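You operate a simulated robot arm through the tools that you are given. There is no shell and no other tool.

The job below is to be done with a simulated robot arm. You get a single attempt, and the scene is never put back.

Task
Rinse the two salty nuts in the wire basket until they are clean.
Fine: put both in first; lower it with the blue knob by the tub, raise it again and leave them in it. Where these are worked on the way, their far stop is far enough and under half their travel is too little: blue knob by the tub.

The check looks at the end state, three seconds after you hand in, the way a careful person would. Anything else that was tipped, shoved, dropped, spilled or broken makes it a failure.

Robot
A 7-joint arm with a two-finger parallel gripper, fixed in place. Base frame: the origin is at the foot of the arm, x ahead of it, y to its left, z up; the work surface is at about z = 800. Units: mm, rad, N and s.
Its first joint turns from -2.897 to 2.897 rad. Payload 3.43 kg.
Tool frame: the origin (TCP) lies between the finger pads and is the grasp point; the fingertips stand 30 mm ahead of it; z points along the fingers, y is the line along which they close. The gripper opens to 94 mm. The fingers are 28 mm wide and 10 mm thick; the gripper's body (50 by 96 mm) begins 55 mm behind the TCP.
Orientation is that of the tool frame in the base frame, as [roll, pitch, yaw] about the fixed x, y, z axes, in that order (R = Rz(yaw) Ry(pitch) Rx(roll)). With the fingers straight down and closing along the base's y, the tool's x points along the base's -x, its y along +y and its z along -z.

Tools
- The arm moves only by the tool step_arm. Its argument "moves" is a list that holds one entry, the list of rows, each a list of 7 numbers: the shift along the tool's x, y, z in m, then the turn, a rotation vector about the tool's x, y, z in rad, then the finger opening in m, from 0 to 0.094. In form: [[[x, y, z, ax, ay, az, claw], ...]]. A call has 1 to 20 rows; each row shifts and turns the commanded pose from where the row before left it, along the tool's axes as they then stand. Each row takes 0.2 s and may step no farther than 50 mm and 0.15 rad from the row before; otherwise, or with a gripper value out of range, the whole call is refused. A pose out of reach is approached as far as the arm can. The call stops where the force on the tool passes 50 N (or 10 N more than at its start, if that is more) or the arm is blocked; 0.2 s more then pass. Each finger travels about 45 mm/s and halts on what it meets, pressing with about 26 N; the grip force reading is that of the motor and also rises with nothing between the fingers. The clock runs only during rows and for 0.2 s after the last one: add rows that do not move to give the fingers time. It gives the time, the measured TCP pose, the force on the tool (base axes), the opening and the grip force at its end, in the units of the frame above (readings bear some noise), with the torque about the TCP (base axes, N m) and any sound that the robot's microphone picked up, and new pictures: "pictures" is both (left out), scene, wrist or none.
- Cameras (640 x 400 px; columns grow to the right, rows downward): "scene" is fixed at [48.1, -650, 1573.5]; the picture's right is [0.84, -0.54, 0.00], its down [-0.26, -0.40, -0.88] and it looks along [0.47, 0.74, -0.48] (base axes); focal length 338 px, centre (320, 200). "wrist" rides on the gripper at [76, 14, -103] in the tool frame; the picture's right is [-0.18, 0.98, 0.00], its down [-0.75, -0.14, -0.64] and it looks along [-0.63, -0.12, 0.77] (tool axes); focal length 243 px, centre (320, 200). There is no depth. A picture from a camera that has moved, and an enlarged one, comes with that camera's place and axes in the base frame and with its lens.
- zoom(camera, box): a new picture of the part [left, top, right, bottom] of that camera's present view, enlarged. No time passes.
- job_done(): hands the job in; it is judged then, once.

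Places have to be worked out from the pictures, the camera data and where the tool is seen. Open the gripper and draw the arm clear of the work before you hand the job in, unless the task says otherwise.

The tools are called after "Call:" by a JSON object that holds its "op" and its "data". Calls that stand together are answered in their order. step_arm: Moves the arm, as the interface text tells. Its arguments: {"type":"object","properties":{"moves":{"type":"array"},"pictures":{"type":"string","enum":["both","scene","wrist","none"]}},"required":["moves"]} The other tools are called the same way: zoom (camera, box) takes an enlarged picture of a part of a camera's view; job_done () hands the job in.

At the start:

```text
t: 0.0
tcp_pos: [462.9, 176.6, 1232.3]
orientation: [3.141, -0.001, 3.142]
contact_force: [-0.5, -0.2, -0.1]
moment: [0.0, 0.0, 0.0]
width: 94.0
finger_force: 0.0
```

scene: 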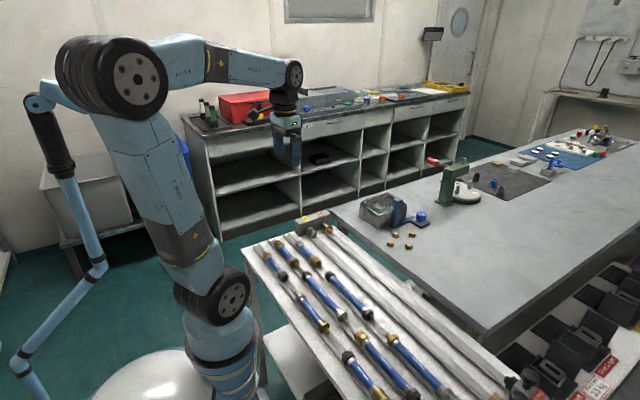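
wrist: 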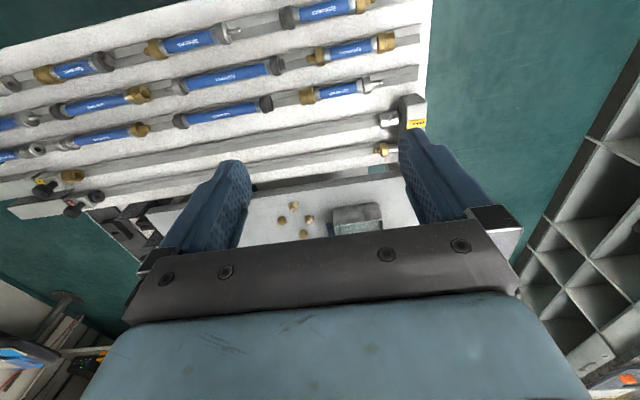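

The scene shows a tub with a blue knob and several brass nuts on the bench. I'll zoom in to see the tub, basket, knob and nuts more closely.

Call:
{"op": "zoom", "data": {"camera": "scene", "box": [340, 170, 460, 260]}}

Call:
{"op": "zoom", "data": {"camera": "wrist", "box": [240, 170, 420, 260]}}

Call:
{"op": "zoom", "data": {"camera": "scene", "box": [430, 110, 640, 240]}}

```text
4.44 times, centred on (400, 215) of scene
camera zoom: at [48.1, -650.0, 1573.5], right [0.84, -0.54, 0.0], down [-0.26, -0.4, -0.88], along [0.47, 0.74, -0.48], focal length 1502 px, centre (-36, 133)
```

zoom: 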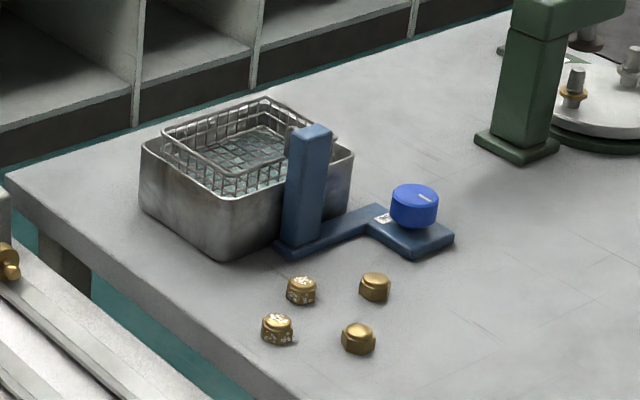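

```text
3.56 times, centred on (330, 215) of wrist
camera zoom: at [388.4, 191.5, 1335.6], right [0.18, 0.98, 0.0], down [0.75, -0.14, 0.64], along [0.63, -0.12, -0.77], focal length 863 px, centre (284, 147)
```

zoom: 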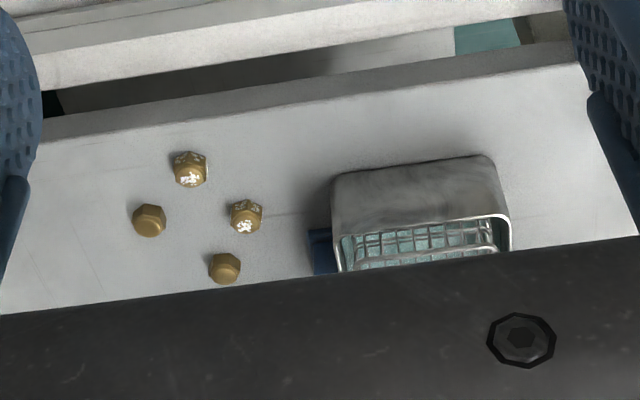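

```text
3.05 times, centred on (535, 175) of scene
camera zoom: at [48.1, -650.0, 1573.5], right [0.84, -0.54, 0.0], down [-0.26, -0.4, -0.88], along [0.47, 0.74, -0.48], focal length 1030 px, centre (-335, 276)
```

zoom: 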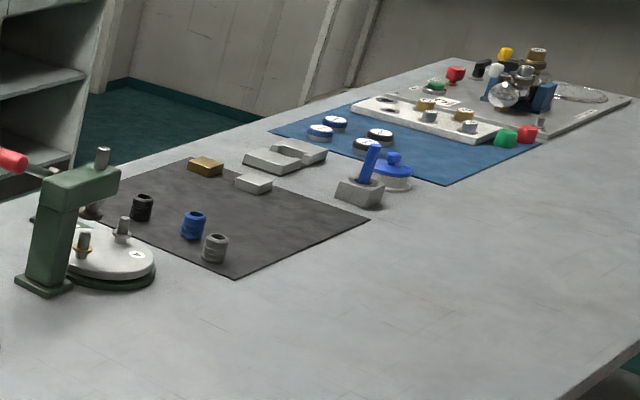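

Triangulating between the two cameras puts the salty nuts near (792, 42) and (848, 75), with the bench at about z≈840. I'll zoom further on the knob and label, and the basket.

Call:
{"op": "zoom", "data": {"camera": "scene", "box": [400, 198, 432, 218]}}

Call:
{"op": "zoom", "data": {"camera": "scene", "box": [362, 184, 410, 220]}}

Call:
{"op": "zoom", "data": {"camera": "scene", "box": [384, 216, 416, 240]}}

```text
16.00 times, centred on (416, 208) of scene
camera zoom: at [48.1, -650.0, 1573.5], right [0.84, -0.54, 0.0], down [-0.26, -0.4, -0.88], along [0.47, 0.74, -0.48], focal length 5407 px, centre (-1216, 72)
```

zoom: 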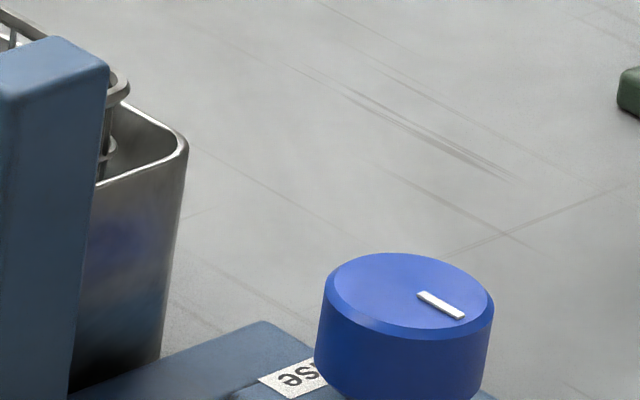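

```text
11.11 times, centred on (386, 202) of scene
camera zoom: at [48.1, -650.0, 1573.5], right [0.84, -0.54, 0.0], down [-0.26, -0.4, -0.88], along [0.47, 0.74, -0.48], focal length 3755 px, centre (-413, 178)
```

zoom: 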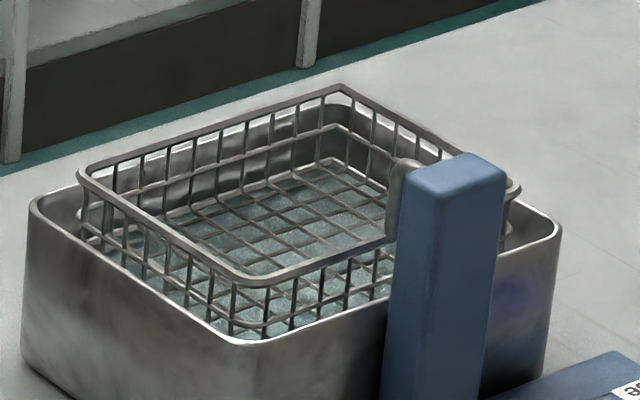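

```text
16.00 times, centred on (400, 228) of scene
camera zoom: at [48.1, -650.0, 1573.5], right [0.84, -0.54, 0.0], down [-0.26, -0.4, -0.88], along [0.47, 0.74, -0.48], focal length 5407 px, centre (-960, -248)
```

zoom: 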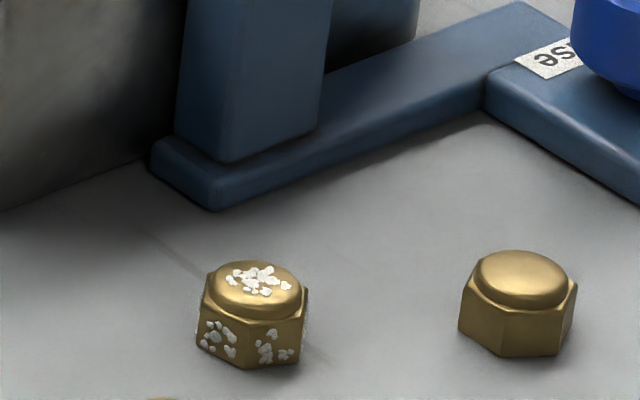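

The basket hangs on the blue post over the water, and the knob is a rotary one with a white pointer and a label. I'll move the arm forward and stay high so the wrist camera looks down on the tub area.

Call:
{"op": "step_arm", "data": {"moves": [[[-0.042, -0.007, 0.01, 0, 0, 0, 0.094], [-0.042, -0.007, 0.01, 0, 0, 0, 0.094], [-0.042, -0.007, 0.01, 0, 0, 0, 0.094], [-0.042, -0.007, 0.01, 0, 0, 0, 0.094], [-0.042, -0.007, 0.01, 0, 0, 0, 0.094], [-0.042, -0.007, 0.01, 0, 0, 0, 0.094], [-0.042, -0.007, 0.01, 0, 0, 0, 0.094], [-0.042, -0.007, 0.01, 0, 0, 0, 0.094]]]}}

```text
t: 1.8
tcp_pos: [799.8, 120.9, 1152.5]
orientation: [-3.141, 0.0, 3.139]
contact_force: [-0.5, 0.3, 0.7]
moment: [-0.01, -0.05, 0.0]
width: 93.6
finger_force: 0.0
camera wrist: at [724.2, 136.4, 1256.8], right [0.19, 0.98, 0.0], down [0.75, -0.14, 0.64], along [0.63, -0.12, -0.77], focal length 243 px, centre (320, 200)
```

scene: 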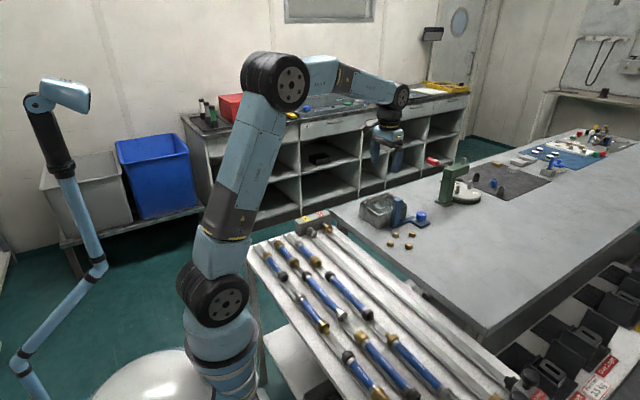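
wrist: 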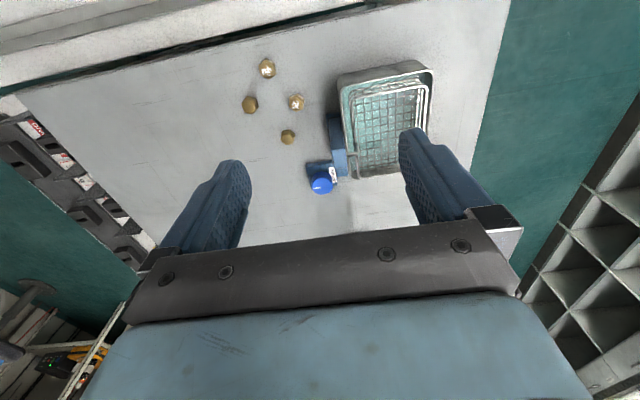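

The tub, basket, knob and nuts are all in the wrist view now. I'll zoom in for precise localization.

Call:
{"op": "zoom", "data": {"camera": "wrist", "box": [230, 40, 450, 200]}}

Call:
{"op": "zoom", "data": {"camera": "wrist", "box": [295, 140, 365, 200]}}

Call:
{"op": "zoom", "data": {"camera": "wrist", "box": [230, 50, 320, 150]}}

```text
2.50 times, centred on (340, 120) of wrist
camera zoom: at [724.2, 136.4, 1256.8], right [0.19, 0.98, 0.0], down [0.75, -0.14, 0.64], along [0.63, -0.12, -0.77], focal length 606 px, centre (270, 400)
```

zoom: 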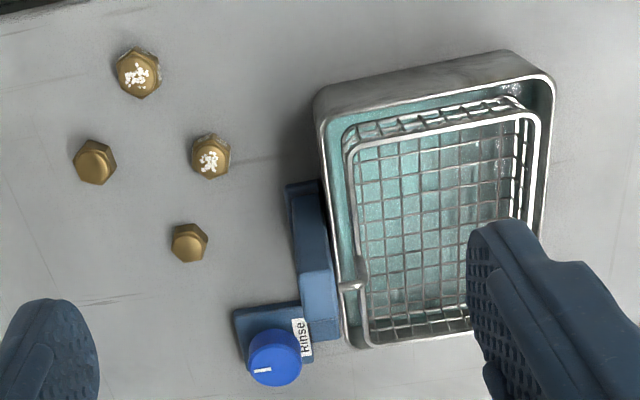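

```text
6.67 times, centred on (330, 170) of wrist
camera zoom: at [724.2, 136.4, 1256.8], right [0.19, 0.98, 0.0], down [0.75, -0.14, 0.64], along [0.63, -0.12, -0.77], focal length 1618 px, centre (253, 400)
```

zoom: 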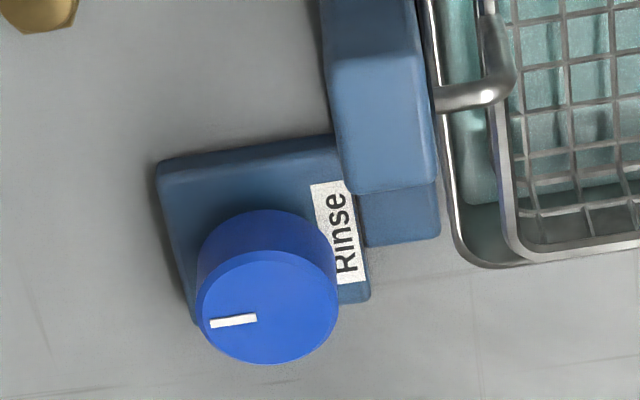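

```text
4.00 times, centred on (275, 100) of wrist
camera zoom: at [724.2, 136.4, 1256.8], right [0.19, 0.98, 0.0], down [0.75, -0.14, 0.64], along [0.63, -0.12, -0.77], focal length 970 px, centre (500, 600)
```

zoom: 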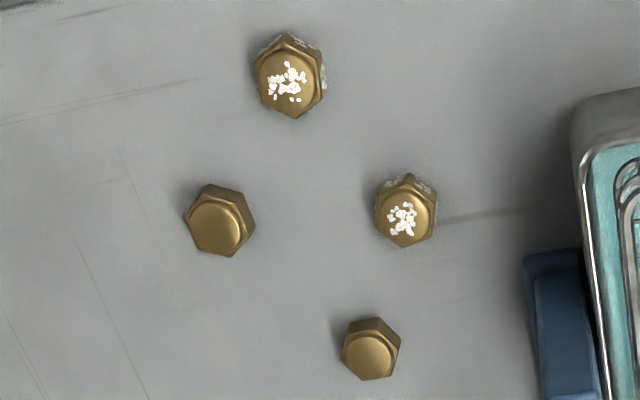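

Both cameras agree: nut A is at about (792, 43), nut B at about (849, 74), the clean nuts at about (837, -2) and (904, 44), the basket centre near (905, 209) and the knob near (995, 89) with its top at z≈889. I'll go above salty nut A first and check its alignment.

Call:
{"op": "step_arm", "data": {"moves": [[[0.0016, -0.0156, 0.04, 0, 0, 0, 0.08], [0.0016, -0.0156, 0.04, 0, 0, 0, 0.07], [0.0016, -0.0156, 0.04, 0, 0, 0, 0.06], [0.0016, -0.0156, 0.04, 0, 0, 0, 0.055], [0.0016, -0.0156, 0.04, 0, 0, 0, 0.05]]]}}

```text
t: 3.0
tcp_pos: [791.2, 43.4, 952.4]
orientation: [-3.141, 0.002, -3.141]
contact_force: [0.3, 0.9, 0.5]
moment: [-0.04, -0.01, 0.0]
width: 50.1
finger_force: 0.0
camera wrist: at [715.9, 57.9, 1054.9], right [0.18, 0.98, 0.0], down [0.75, -0.14, 0.64], along [0.63, -0.12, -0.77], focal length 243 px, centre (320, 200)
```

scene: 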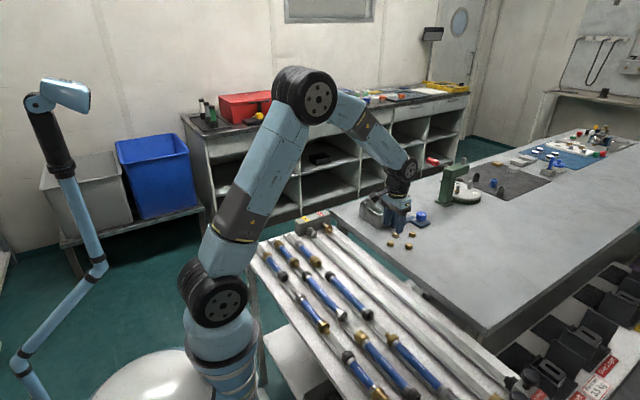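
wrist: 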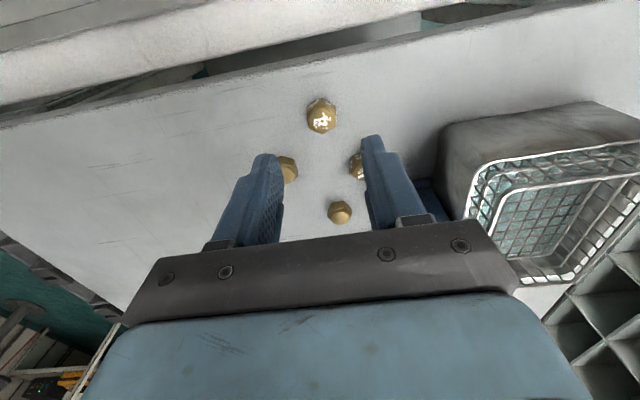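

The nut appears at (321,116), exactly where I predicted, so the position estimate is good. I'll zoom in for its hex orientation.

Call:
{"op": "zoom", "data": {"camera": "wrist", "box": [288, 92, 352, 132]}}

Call:
{"op": "zoom", "data": {"camera": "wrist", "box": [430, 90, 640, 290]}}

```text
10.00 times, centred on (320, 112) of wrist
camera zoom: at [715.9, 57.9, 1054.9], right [0.18, 0.98, 0.0], down [0.75, -0.14, 0.64], along [0.63, -0.12, -0.77], focal length 2426 px, centre (320, 1080)
```

zoom: 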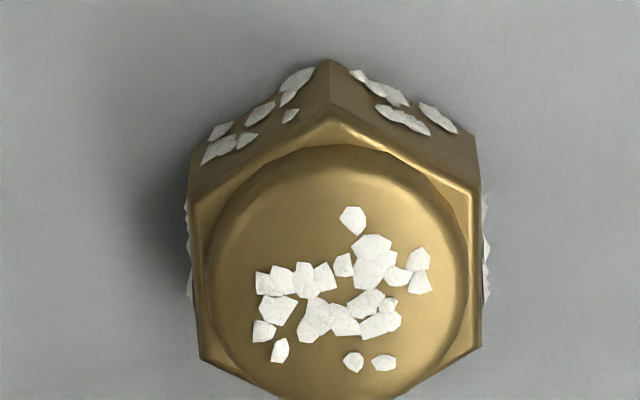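

```text
2.00 times, centred on (535, 190) of wrist
camera zoom: at [715.9, 57.9, 1054.9], right [0.18, 0.98, 0.0], down [0.75, -0.14, 0.64], along [0.63, -0.12, -0.77], focal length 485 px, centre (-110, 220)
```

zoom: 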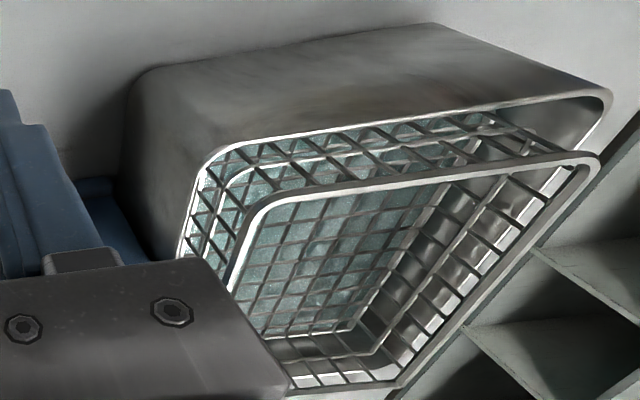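

The flats lie along the wrist picture's vertical, so turning the tool +0.185 rad lines the fingers up with them. I'll turn and come down to just above the nut.

Call:
{"op": "step_arm", "data": {"moves": [[[0, 0.0015, 0.026, 0, 0, 0.0925, 0.05], [0, 0, 0.026, 0, 0, 0.0925, 0.05], [0, 0, 0, 0, 0, 0, 0.05]]]}}

```text
t: 3.8
tcp_pos: [792.3, 45.0, 901.6]
orientation: [3.141, -0.001, 2.954]
contact_force: [1.1, 0.3, -0.6]
moment: [0.02, -0.02, -0.01]
width: 49.9
finger_force: 0.1
camera wrist: at [721.2, 73.6, 1003.7], right [0.36, 0.93, 0.0], down [0.71, -0.28, 0.64], along [0.6, -0.23, -0.77], focal length 243 px, centre (320, 200)
```

scene: 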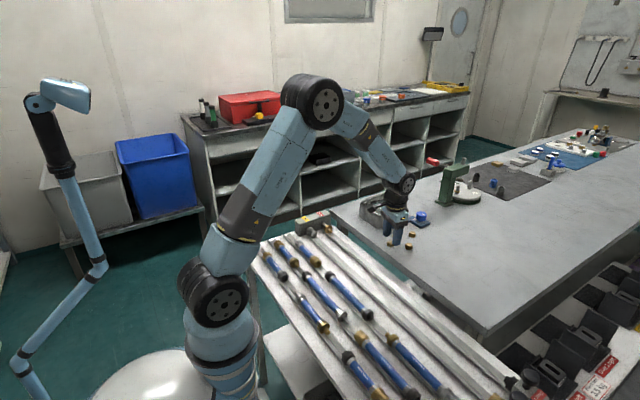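
wrist: 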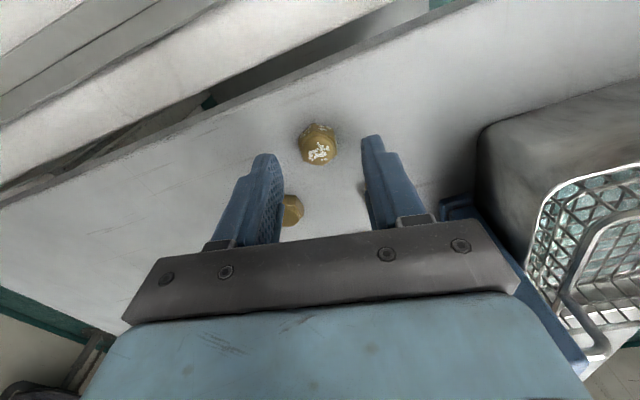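

The nut sits centred between the fingers. I'll descend 25 mm so the fingertips straddle it, then check.

Call:
{"op": "step_arm", "data": {"moves": [[[0, 0, 0.013, 0, 0, 0, 0.05], [0, 0, 0.012, 0, 0, 0, 0.05], [0, 0, 0, 0, 0, 0, 0.05]]]}}

Call:
{"op": "zoom", "data": {"camera": "scene", "box": [360, 190, 440, 250]}}

```text
t: 4.6
tcp_pos: [792.4, 44.3, 878.9]
orientation: [3.142, 0.002, 2.953]
contact_force: [-11.3, 1.4, 13.5]
moment: [-0.32, 0.63, -0.32]
width: 50.2
finger_force: 0.8
stopped in row 3: the force on the tool passed its limit at 52 N (the readings are from after the stop); the commanded pose is now the measured one
camera wrist: at [720.0, 72.8, 983.0], right [0.36, 0.93, 0.0], down [0.71, -0.28, 0.65], along [0.6, -0.23, -0.76], focal length 243 px, centre (320, 200)
```

scene: 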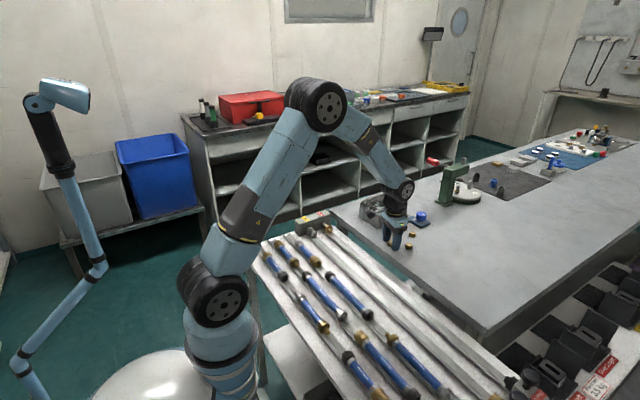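
wrist: 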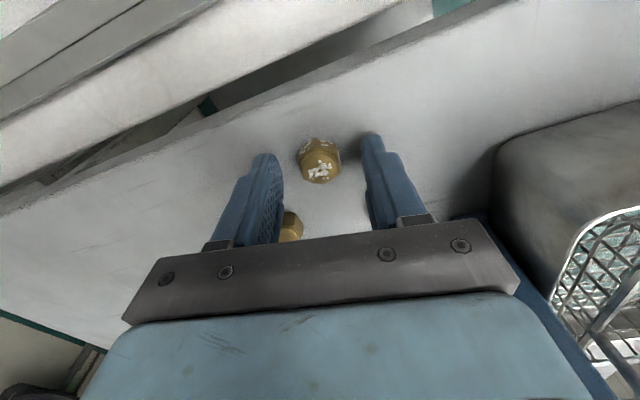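

```text
6.67 times, centred on (400, 220) of scene
camera zoom: at [48.1, -650.0, 1573.5], right [0.84, -0.54, 0.0], down [-0.26, -0.4, -0.88], along [0.47, 0.74, -0.48], focal length 2253 px, centre (-213, 67)
```

zoom: 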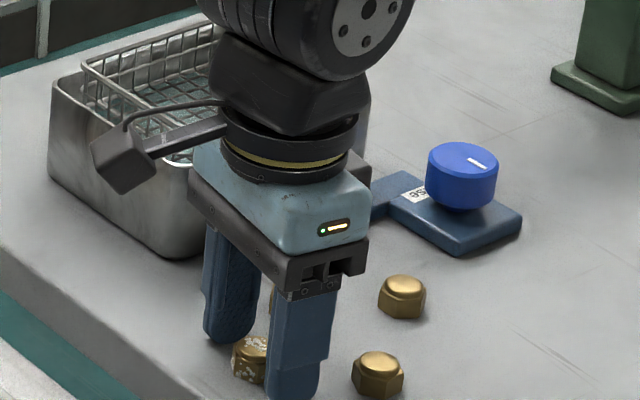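

The fingertips touched the bench at TCP z≈879 (so the bench is at about z≈848), and the nut is untouched between them. I'll lift 3 mm and close on it.

Call:
{"op": "step_arm", "data": {"moves": [[[0, 0, -0.003, 0, 0, 0, 0.05], [0, 0, 0, 0, 0, 0, 0.04], [0, 0, 0, 0, 0, 0, 0.03], [0, 0, 0, 0, 0, 0, 0.015], [0, 0, 0, 0, 0, 0, 0.015], [0, 0, 0, 0, 0, 0, 0.015]]]}}

Call:
{"op": "zoom", "data": {"camera": "scene", "box": [360, 190, 440, 250]}}

```text
t: 6.0
tcp_pos: [793.0, 43.1, 881.6]
orientation: [3.139, 0.006, 2.954]
contact_force: [-0.8, 0.2, 0.9]
moment: [-0.01, -0.01, -0.02]
width: 22.5
finger_force: 25.6
camera wrist: at [721.3, 72.3, 984.7], right [0.36, 0.93, 0.0], down [0.71, -0.28, 0.65], along [0.6, -0.23, -0.76], focal length 243 px, centre (320, 200)
```

scene: 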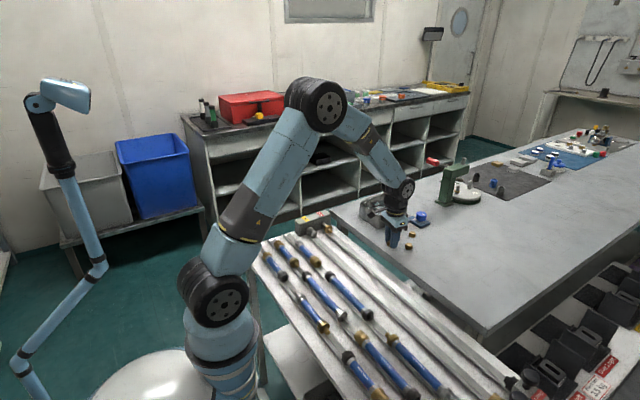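
wrist: 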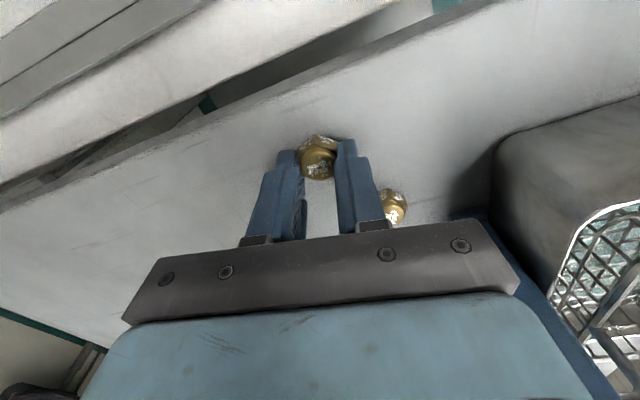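

```text
6.67 times, centred on (400, 220) of scene
camera zoom: at [48.1, -650.0, 1573.5], right [0.84, -0.54, 0.0], down [-0.26, -0.4, -0.88], along [0.47, 0.74, -0.48], focal length 2253 px, centre (-213, 67)
```

zoom: 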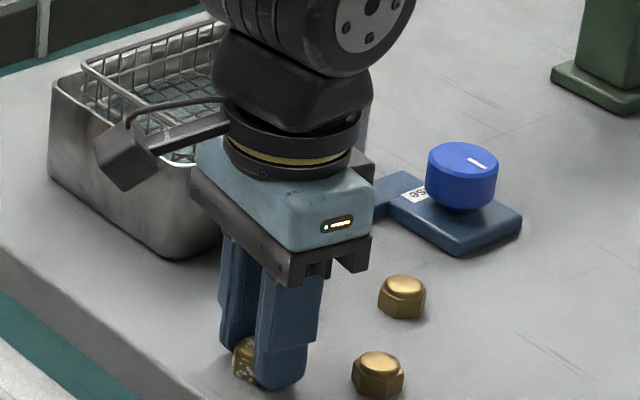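

Grip holds at 22.5 mm. I'll lift straight up while squaring the tool again, then carry the nut over the near part of the basket at a safe height.

Call:
{"op": "step_arm", "data": {"moves": [[[0, 0, -0.04, 0, 0, -0.0617, 0.015], [0, 0, -0.04, 0, 0, -0.0617, 0.015], [0, 0, -0.04, 0, 0, -0.0617, 0.015], [0, 0, -0.01, 0, 0, 0, 0.015], [-0.0218, 0.0375, 0, 0, 0, 0, 0.015], [-0.0218, 0.0375, 0, 0, 0, 0, 0.015], [-0.0218, 0.0375, 0, 0, 0, 0, 0.015], [-0.0218, 0.0375, 0, 0, 0, 0, 0.015], [0, 0, 0, 0, 0, 0, 0.015]]]}}

Call:
{"op": "zoom", "data": {"camera": "scene", "box": [340, 170, 440, 240]}}

Call:
{"op": "zoom", "data": {"camera": "wrist", "box": [220, 30, 460, 230]}}

```text
t: 8.0
tcp_pos: [880.2, 193.4, 1013.1]
orientation: [3.142, 0.002, 3.141]
contact_force: [0.1, -0.3, -1.6]
moment: [0.01, 0.02, -0.02]
width: 22.4
finger_force: 25.8
camera wrist: at [804.2, 208.9, 1116.9], right [0.18, 0.98, 0.0], down [0.75, -0.14, 0.65], along [0.63, -0.12, -0.76], focal length 243 px, centre (320, 200)
```

scene: 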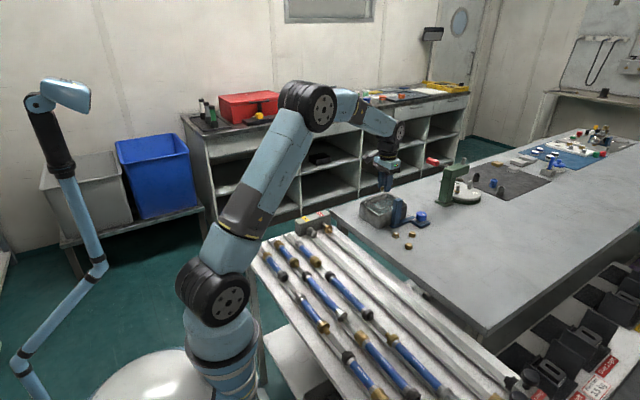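
wrist: 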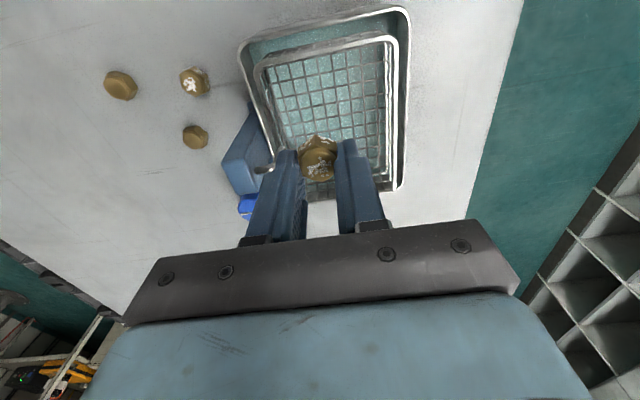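

```text
5.71 times, centred on (390, 205) of scene
camera zoom: at [48.1, -650.0, 1573.5], right [0.84, -0.54, 0.0], down [-0.26, -0.4, -0.88], along [0.47, 0.74, -0.48], focal length 1931 px, centre (-80, 171)
```

zoom: 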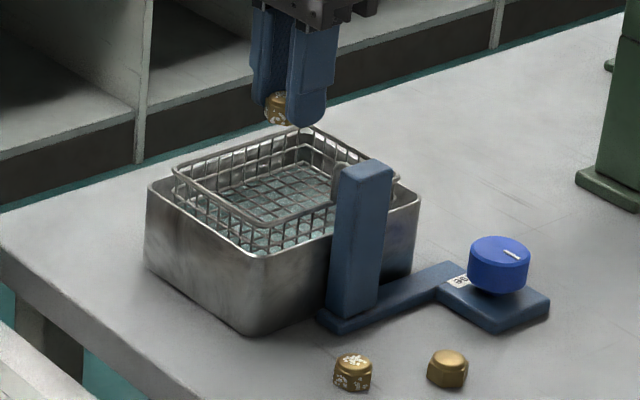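

```text
2.00 times, centred on (340, 130) of wrist
camera zoom: at [804.2, 208.9, 1116.9], right [0.18, 0.98, 0.0], down [0.75, -0.14, 0.65], along [0.63, -0.12, -0.76], focal length 485 px, centre (280, 340)
```

zoom: 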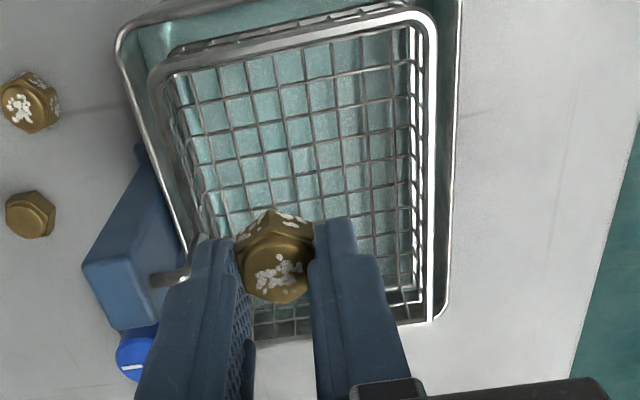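

The nut is held over the basket. I'll place this one slightly farther back at (905, 213) so there's room for the second, and descend to about 930 before a careful final lowering.

Call:
{"op": "step_arm", "data": {"moves": [[[-0.025, 0.02, 0, 0, 0, 0, 0.015], [0, 0, 0.041, 0, 0, 0, 0.015], [0, 0, 0.04, 0, 0, 0, 0.015], [0, 0, 0, 0, 0, 0, 0.015]]]}}

Call:
{"op": "zoom", "data": {"camera": "scene", "box": [350, 170, 430, 230]}}

Call:
{"op": "zoom", "data": {"camera": "wrist", "box": [240, 60, 440, 220]}}

```text
t: 9.0
tcp_pos: [906.2, 214.2, 931.4]
orientation: [-3.141, 0.004, 3.141]
contact_force: [-0.4, 0.0, -0.6]
moment: [0.0, 0.03, 0.0]
width: 22.3
finger_force: 26.5
camera wrist: at [829.6, 228.8, 1034.5], right [0.18, 0.98, 0.0], down [0.75, -0.14, 0.65], along [0.63, -0.12, -0.76], focal length 243 px, centre (320, 200)
```

scene: 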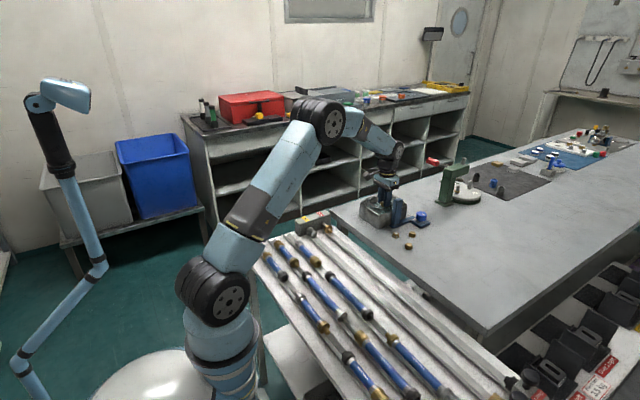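
wrist: 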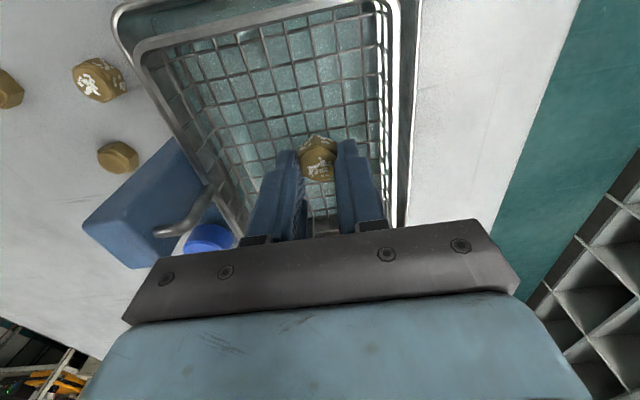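

```text
6.67 times, centred on (390, 200) of scene
camera zoom: at [48.1, -650.0, 1573.5], right [0.84, -0.54, 0.0], down [-0.26, -0.4, -0.88], along [0.47, 0.74, -0.48], focal length 2253 px, centre (-147, 200)
```

zoom: 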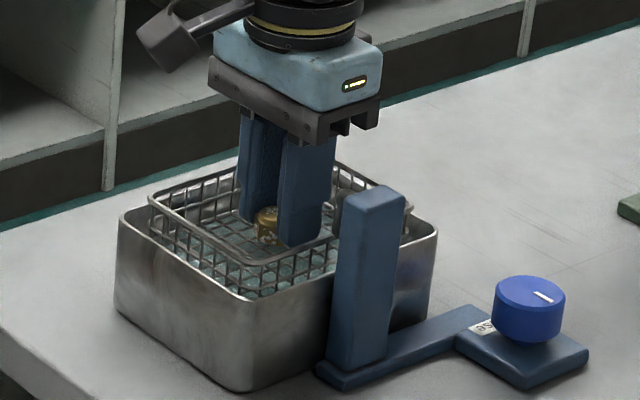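

```text
2.50 times, centred on (340, 140) of wrist
camera zoom: at [829.6, 228.8, 1034.5], right [0.18, 0.98, 0.0], down [0.75, -0.14, 0.65], along [0.63, -0.12, -0.76], focal length 606 px, centre (270, 350)
```

zoom: 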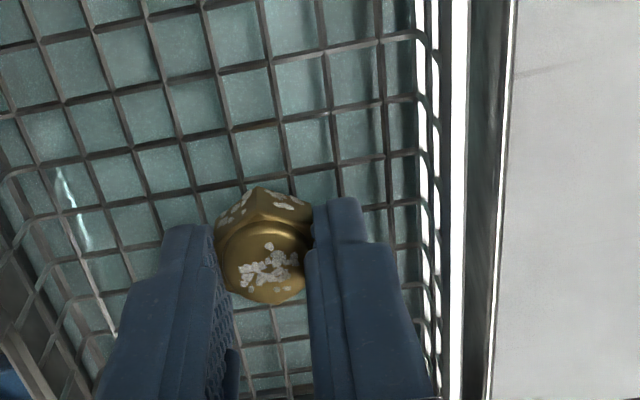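

The nut is inside the basket, above the mesh floor and clear of the walls. I'll lower in small steps and watch the force.

Call:
{"op": "step_arm", "data": {"moves": [[[0, 0, 0.004, 0, 0, 0, 0.015], [0, 0, 0.004, 0, 0, 0, 0.015], [0, 0, 0, 0, 0, 0, 0.015]]], "pictures": "wrist"}}

Call:
{"op": "zoom", "data": {"camera": "scene", "box": [365, 185, 413, 221]}}

```text
t: 9.8
tcp_pos: [906.3, 213.9, 923.3]
orientation: [-3.141, 0.004, -3.141]
contact_force: [0.7, 0.3, 0.6]
moment: [-0.01, 0.01, 0.0]
width: 22.4
finger_force: 26.2
camera wrist: at [830.0, 228.9, 1026.1], right [0.18, 0.98, 0.0], down [0.75, -0.14, 0.65], along [0.63, -0.12, -0.76], focal length 243 px, centre (320, 200)
```

wrist: 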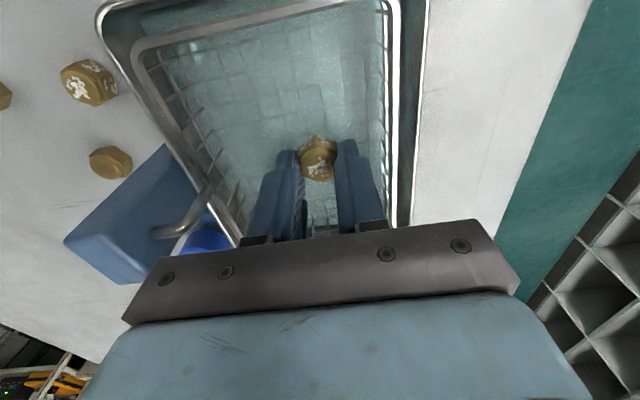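

```text
11.11 times, centred on (389, 203) of scene
camera zoom: at [48.1, -650.0, 1573.5], right [0.84, -0.54, 0.0], down [-0.26, -0.4, -0.88], along [0.47, 0.74, -0.48], focal length 3755 px, centre (-447, 167)
```

zoom: 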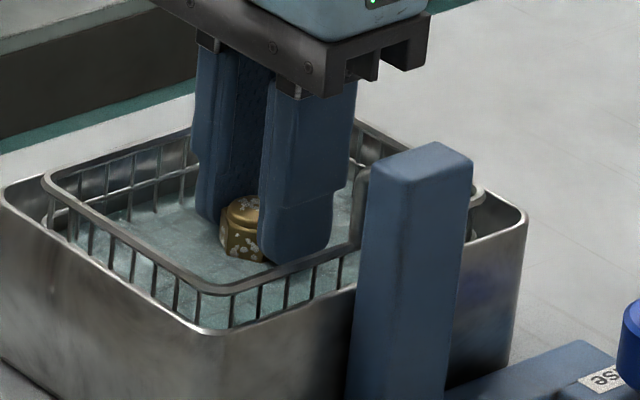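

The basket seems to have sunk about 8 mm under the nut with almost no force on the tool. I'll check the knob and post before doing anything else.

Call:
{"op": "zoom", "data": {"camera": "scene", "box": [400, 198, 432, 218]}}

Call:
{"op": "zoom", "data": {"camera": "wrist", "box": [60, 0, 420, 260]}}

```text
16.00 times, centred on (416, 208) of scene
camera zoom: at [48.1, -650.0, 1573.5], right [0.84, -0.54, 0.0], down [-0.26, -0.4, -0.88], along [0.47, 0.74, -0.48], focal length 5407 px, centre (-1216, 72)
```

zoom: 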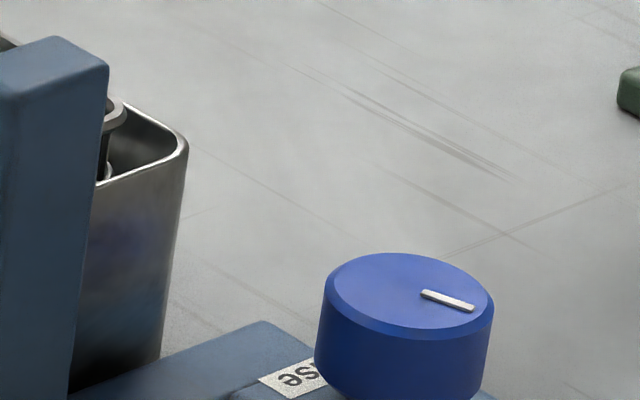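

```text
1.54 times, centred on (240, 130) of wrist
camera zoom: at [830.0, 228.9, 1026.1], right [0.18, 0.98, 0.0], down [0.75, -0.14, 0.65], along [0.63, -0.12, -0.76], focal length 373 px, centre (443, 308)
```

zoom: 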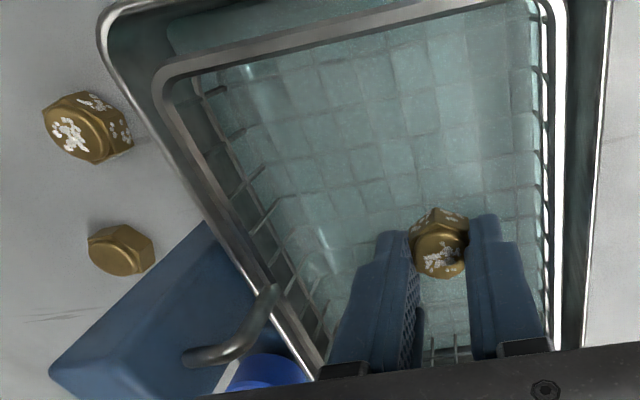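

The knob pointer turned slightly too, counter-clockwise from above, so the basket and knob are coupled and easily back-driven, and CCW is the lowering direction. The nut rests on the floor with no residual force, so I'll open modestly and lift slowly, watching whether the basket stays put.

Call:
{"op": "step_arm", "data": {"moves": [[[0, 0, 0, 0, 0, 0, 0.028], [0, 0, 0, 0, 0, 0, 0.034], [0, 0, 0, 0, 0, 0, 0.04], [0, 0, 0, 0, 0, 0, 0.04], [0, 0, -0.01, 0, 0, 0, 0.04], [0, 0, -0.02, 0, 0, 0, 0.04], [0, 0, -0.03, 0, 0, 0, 0.04]]]}}

Call:
{"op": "zoom", "data": {"camera": "scene", "box": [365, 185, 413, 221]}}

Call:
{"op": "zoom", "data": {"camera": "scene", "box": [400, 198, 432, 218]}}

```text
t: 11.4
tcp_pos: [905.7, 216.0, 984.6]
orientation: [3.141, 0.004, 3.141]
contact_force: [-0.1, -0.5, -1.0]
moment: [-0.03, -0.01, -0.01]
width: 40.2
finger_force: 0.0
camera wrist: at [830.1, 230.6, 1086.4], right [0.18, 0.98, 0.0], down [0.75, -0.14, 0.64], along [0.63, -0.12, -0.76], focal length 243 px, centre (320, 200)
```

scene: 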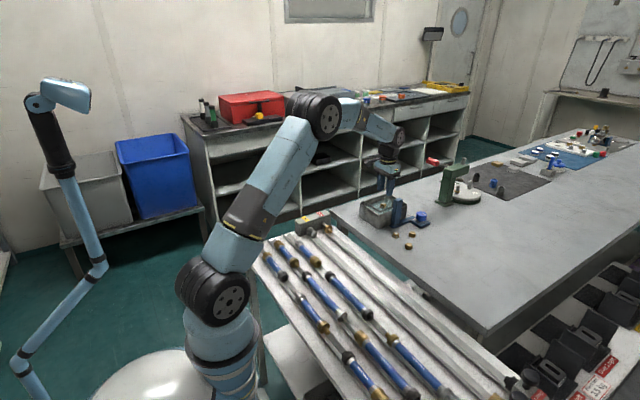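
wrist: 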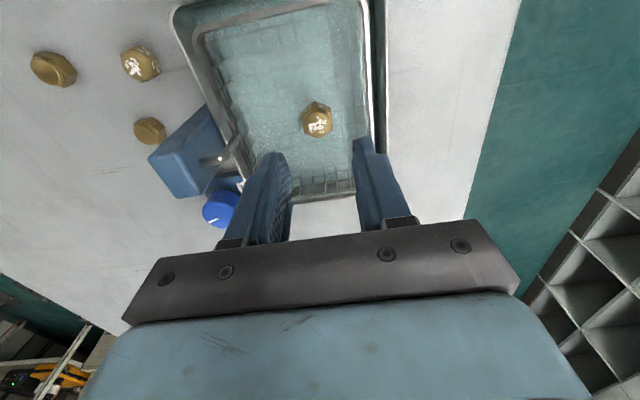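

```text
11.11 times, centred on (389, 203) of scene
camera zoom: at [48.1, -650.0, 1573.5], right [0.84, -0.54, 0.0], down [-0.26, -0.4, -0.88], along [0.47, 0.74, -0.48], focal length 3755 px, centre (-447, 167)
```

zoom: 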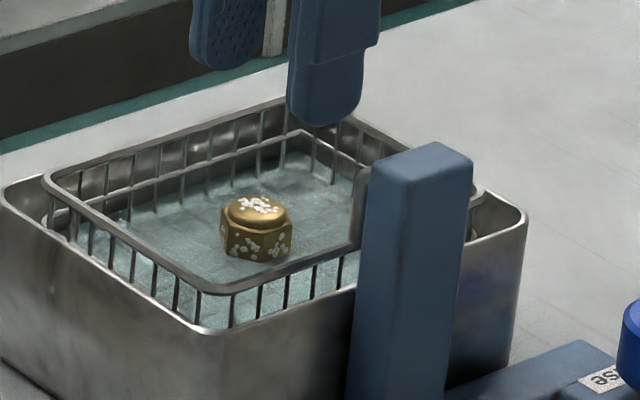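

```text
16.00 times, centred on (416, 208) of scene
camera zoom: at [48.1, -650.0, 1573.5], right [0.84, -0.54, 0.0], down [-0.26, -0.4, -0.88], along [0.47, 0.74, -0.48], focal length 5407 px, centre (-1216, 72)
```

zoom: 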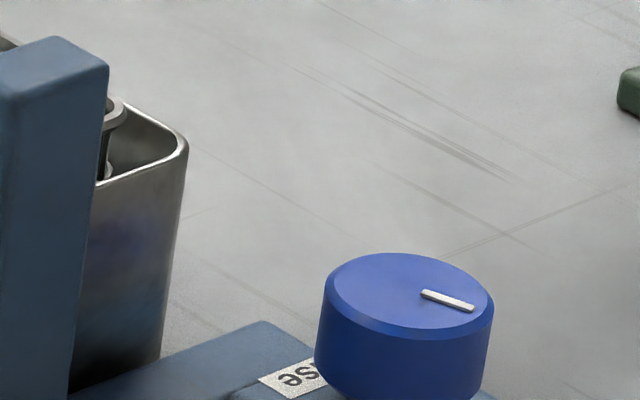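

The basket stays where it is, about 8 mm lowered and held by friction, with the first nut sitting in it. Now for salty nut B: I'll go up over the post height, across to (849, 74), and down to about 950 for a look.

Call:
{"op": "step_arm", "data": {"moves": [[[0, 0, -0.04, 0, 0, 0, 0.045], [0.01425, -0.0355, 0, 0, 0, 0, 0.05], [0.01425, -0.0355, 0, 0, 0, 0, 0.05], [0.01425, -0.0355, 0, 0, 0, 0, 0.05], [0.01425, -0.0355, 0, 0, 0, 0, 0.05], [0, 0, 0.036, 0, 0, 0, 0.05], [0, 0, 0.036, 0, 0, 0, 0.05], [0, 0, 0, 0, 0, 0, 0.05]]], "pictures": "wrist"}}

Call:
{"op": "zoom", "data": {"camera": "wrist", "box": [272, 82, 368, 142]}}

```text
t: 13.2
tcp_pos: [849.5, 69.7, 950.8]
orientation: [-3.141, 0.004, 3.141]
contact_force: [0.3, -0.3, -0.7]
moment: [0.0, 0.04, 0.0]
width: 50.0
finger_force: 0.1
camera wrist: at [773.7, 85.2, 1054.7], right [0.18, 0.98, 0.0], down [0.75, -0.14, 0.65], along [0.63, -0.12, -0.76], focal length 243 px, centre (320, 200)
```

wrist: 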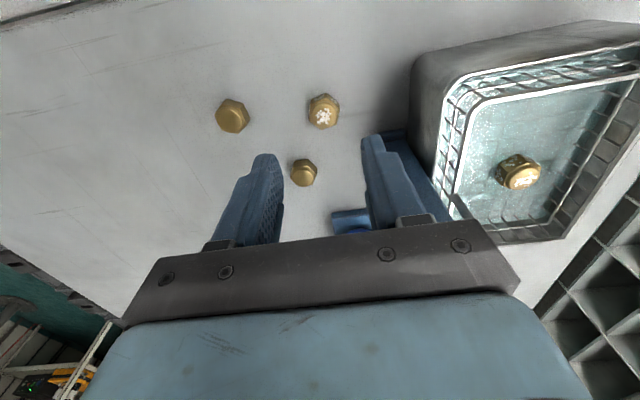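

```text
6.67 times, centred on (320, 112) of wrist
camera zoom: at [773.7, 85.2, 1054.7], right [0.18, 0.98, 0.0], down [0.75, -0.14, 0.65], along [0.63, -0.12, -0.76], focal length 1618 px, centre (320, 787)
```

zoom: 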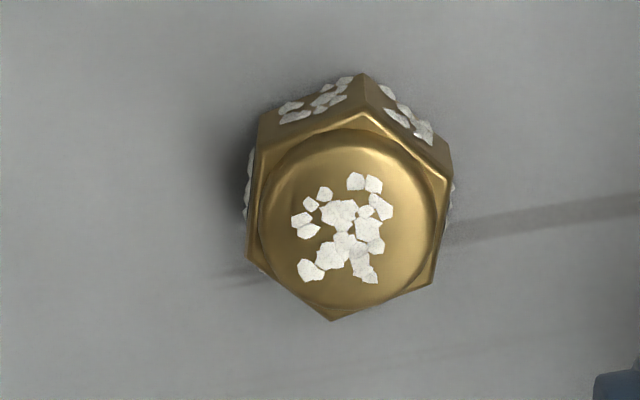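

Nut B's flats call for either +0.32 or −0.72 rad; I choose −0.72 rad because it keeps the gripper body well away from the post (x 881–914, y 121–139). I'll rotate, correct the position and come down to about 901.

Call:
{"op": "step_arm", "data": {"moves": [[[0.004, 0.0055, 0, 0, 0, 0, 0.048], [0, 0, 0.01, 0, 0, -0.145, 0.046], [0, 0, 0.01, 0, 0, -0.145, 0.046], [0, 0, 0.01, 0, 0, -0.145, 0.046], [0, 0, 0.01, 0, 0, -0.145, 0.046], [0, 0, 0.01, 0, 0, -0.144, 0.046], [0, 0, 0, 0, 0, 0, 0.046]]]}}

Call:
{"op": "zoom", "data": {"camera": "wrist", "box": [240, 100, 400, 200]}}

Call:
{"op": "zoom", "data": {"camera": "scene", "box": [360, 180, 440, 240]}}

```text
t: 14.8
tcp_pos: [844.3, 76.9, 901.2]
orientation: [-3.14, 0.003, -2.417]
contact_force: [0.1, 0.0, 0.2]
moment: [-0.04, -0.02, -0.04]
width: 46.3
finger_force: 0.2
camera wrist: at [779.0, 37.8, 1004.0], right [-0.51, 0.86, 0.0], down [0.65, 0.39, 0.65], along [0.55, 0.33, -0.76], focal length 243 px, centre (320, 200)
```

scene: 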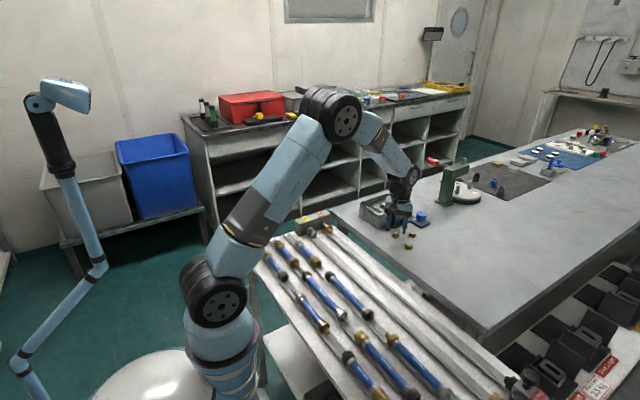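
wrist: 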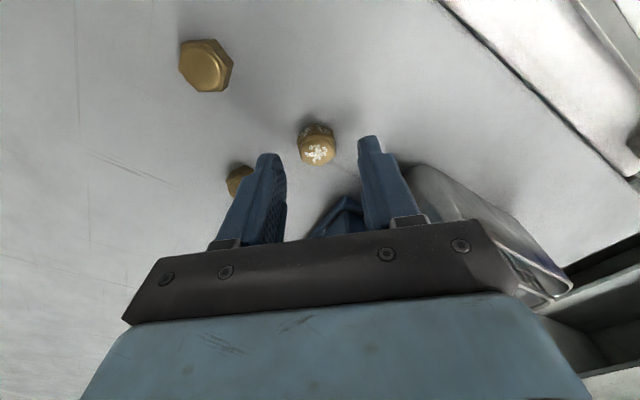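

```text
4.00 times, centred on (320, 150) of wrist
camera zoom: at [779.0, 37.8, 1004.0], right [-0.51, 0.86, 0.0], down [0.65, 0.39, 0.65], along [0.55, 0.33, -0.76], focal length 970 px, centre (320, 400)
```

zoom: 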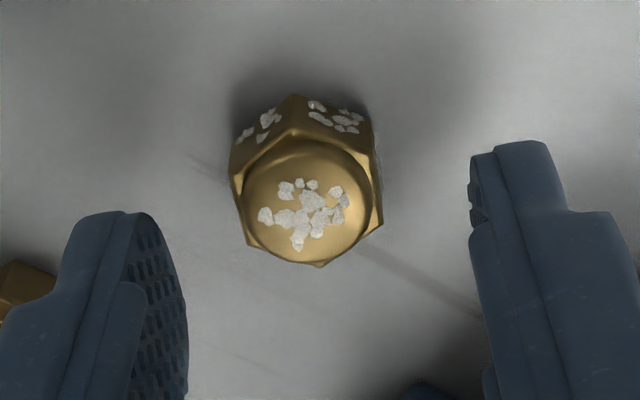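

```text
6.67 times, centred on (400, 210) of scene
camera zoom: at [48.1, -650.0, 1573.5], right [0.84, -0.54, 0.0], down [-0.26, -0.4, -0.88], along [0.47, 0.74, -0.48], focal length 2253 px, centre (-213, 133)
```

zoom: 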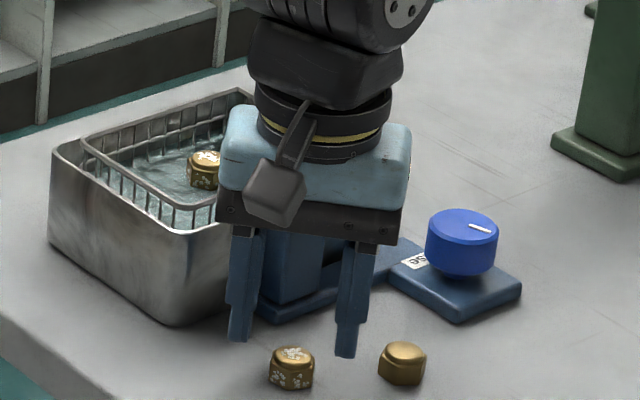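

The nut is about 2 mm toward the left finger; I'll correct that and descend to TCP z≈882, then close.

Call:
{"op": "step_arm", "data": {"moves": [[[0, -0.002, 0.01, 0, 0, 0, 0.046], [0, 0, 0.009, 0, 0, 0, 0.046], [0, 0, 0, 0, 0, 0, 0.046], [0, 0, 0, 0, 0, 0, 0.036], [0, 0, 0, 0, 0, 0, 0.028], [0, 0, 0, 0, 0, 0, 0.015], [0, 0, 0, 0, 0, 0, 0.015], [0, 0, 0, 0, 0, 0, 0.015]]]}}

Call:
{"op": "zoom", "data": {"camera": "scene", "box": [360, 190, 440, 250]}}

Call:
{"op": "zoom", "data": {"camera": "wrist", "box": [240, 100, 400, 200]}}

```text
t: 16.6
tcp_pos: [846.7, 76.7, 881.8]
orientation: [-3.138, 0.004, -2.417]
contact_force: [0.3, -0.1, 1.0]
moment: [0.02, 0.01, -0.01]
width: 22.4
finger_force: 25.8
camera wrist: at [780.8, 36.6, 985.2], right [-0.51, 0.86, 0.0], down [0.66, 0.39, 0.65], along [0.55, 0.33, -0.76], focal length 243 px, centre (320, 200)
```

scene: 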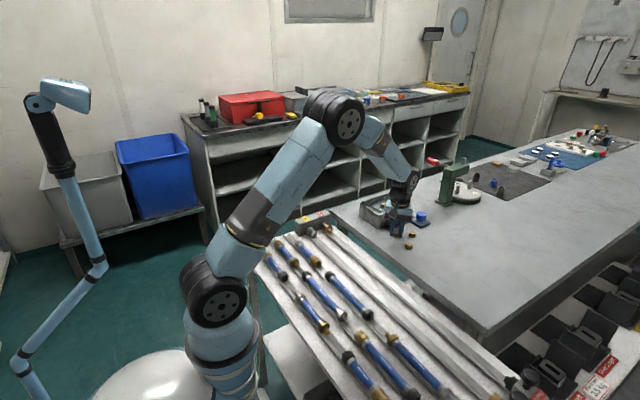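
wrist: 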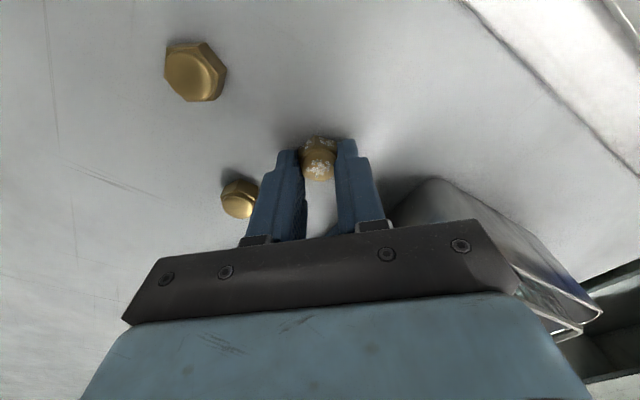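

```text
6.67 times, centred on (400, 220) of scene
camera zoom: at [48.1, -650.0, 1573.5], right [0.84, -0.54, 0.0], down [-0.26, -0.4, -0.88], along [0.47, 0.74, -0.48], focal length 2253 px, centre (-213, 67)
```

zoom: 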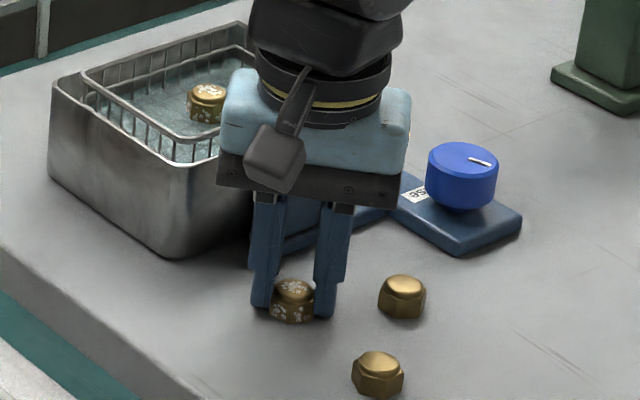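

```text
4.00 times, centred on (320, 150) of wrist
camera zoom: at [780.8, 36.6, 985.2], right [-0.51, 0.86, 0.0], down [0.66, 0.39, 0.65], along [0.55, 0.33, -0.76], focal length 970 px, centre (320, 400)
```

zoom: 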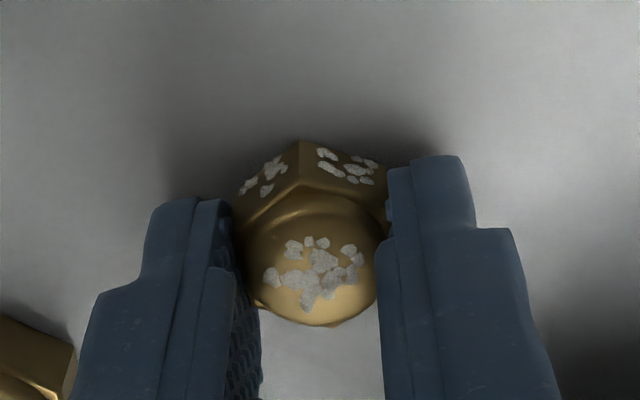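

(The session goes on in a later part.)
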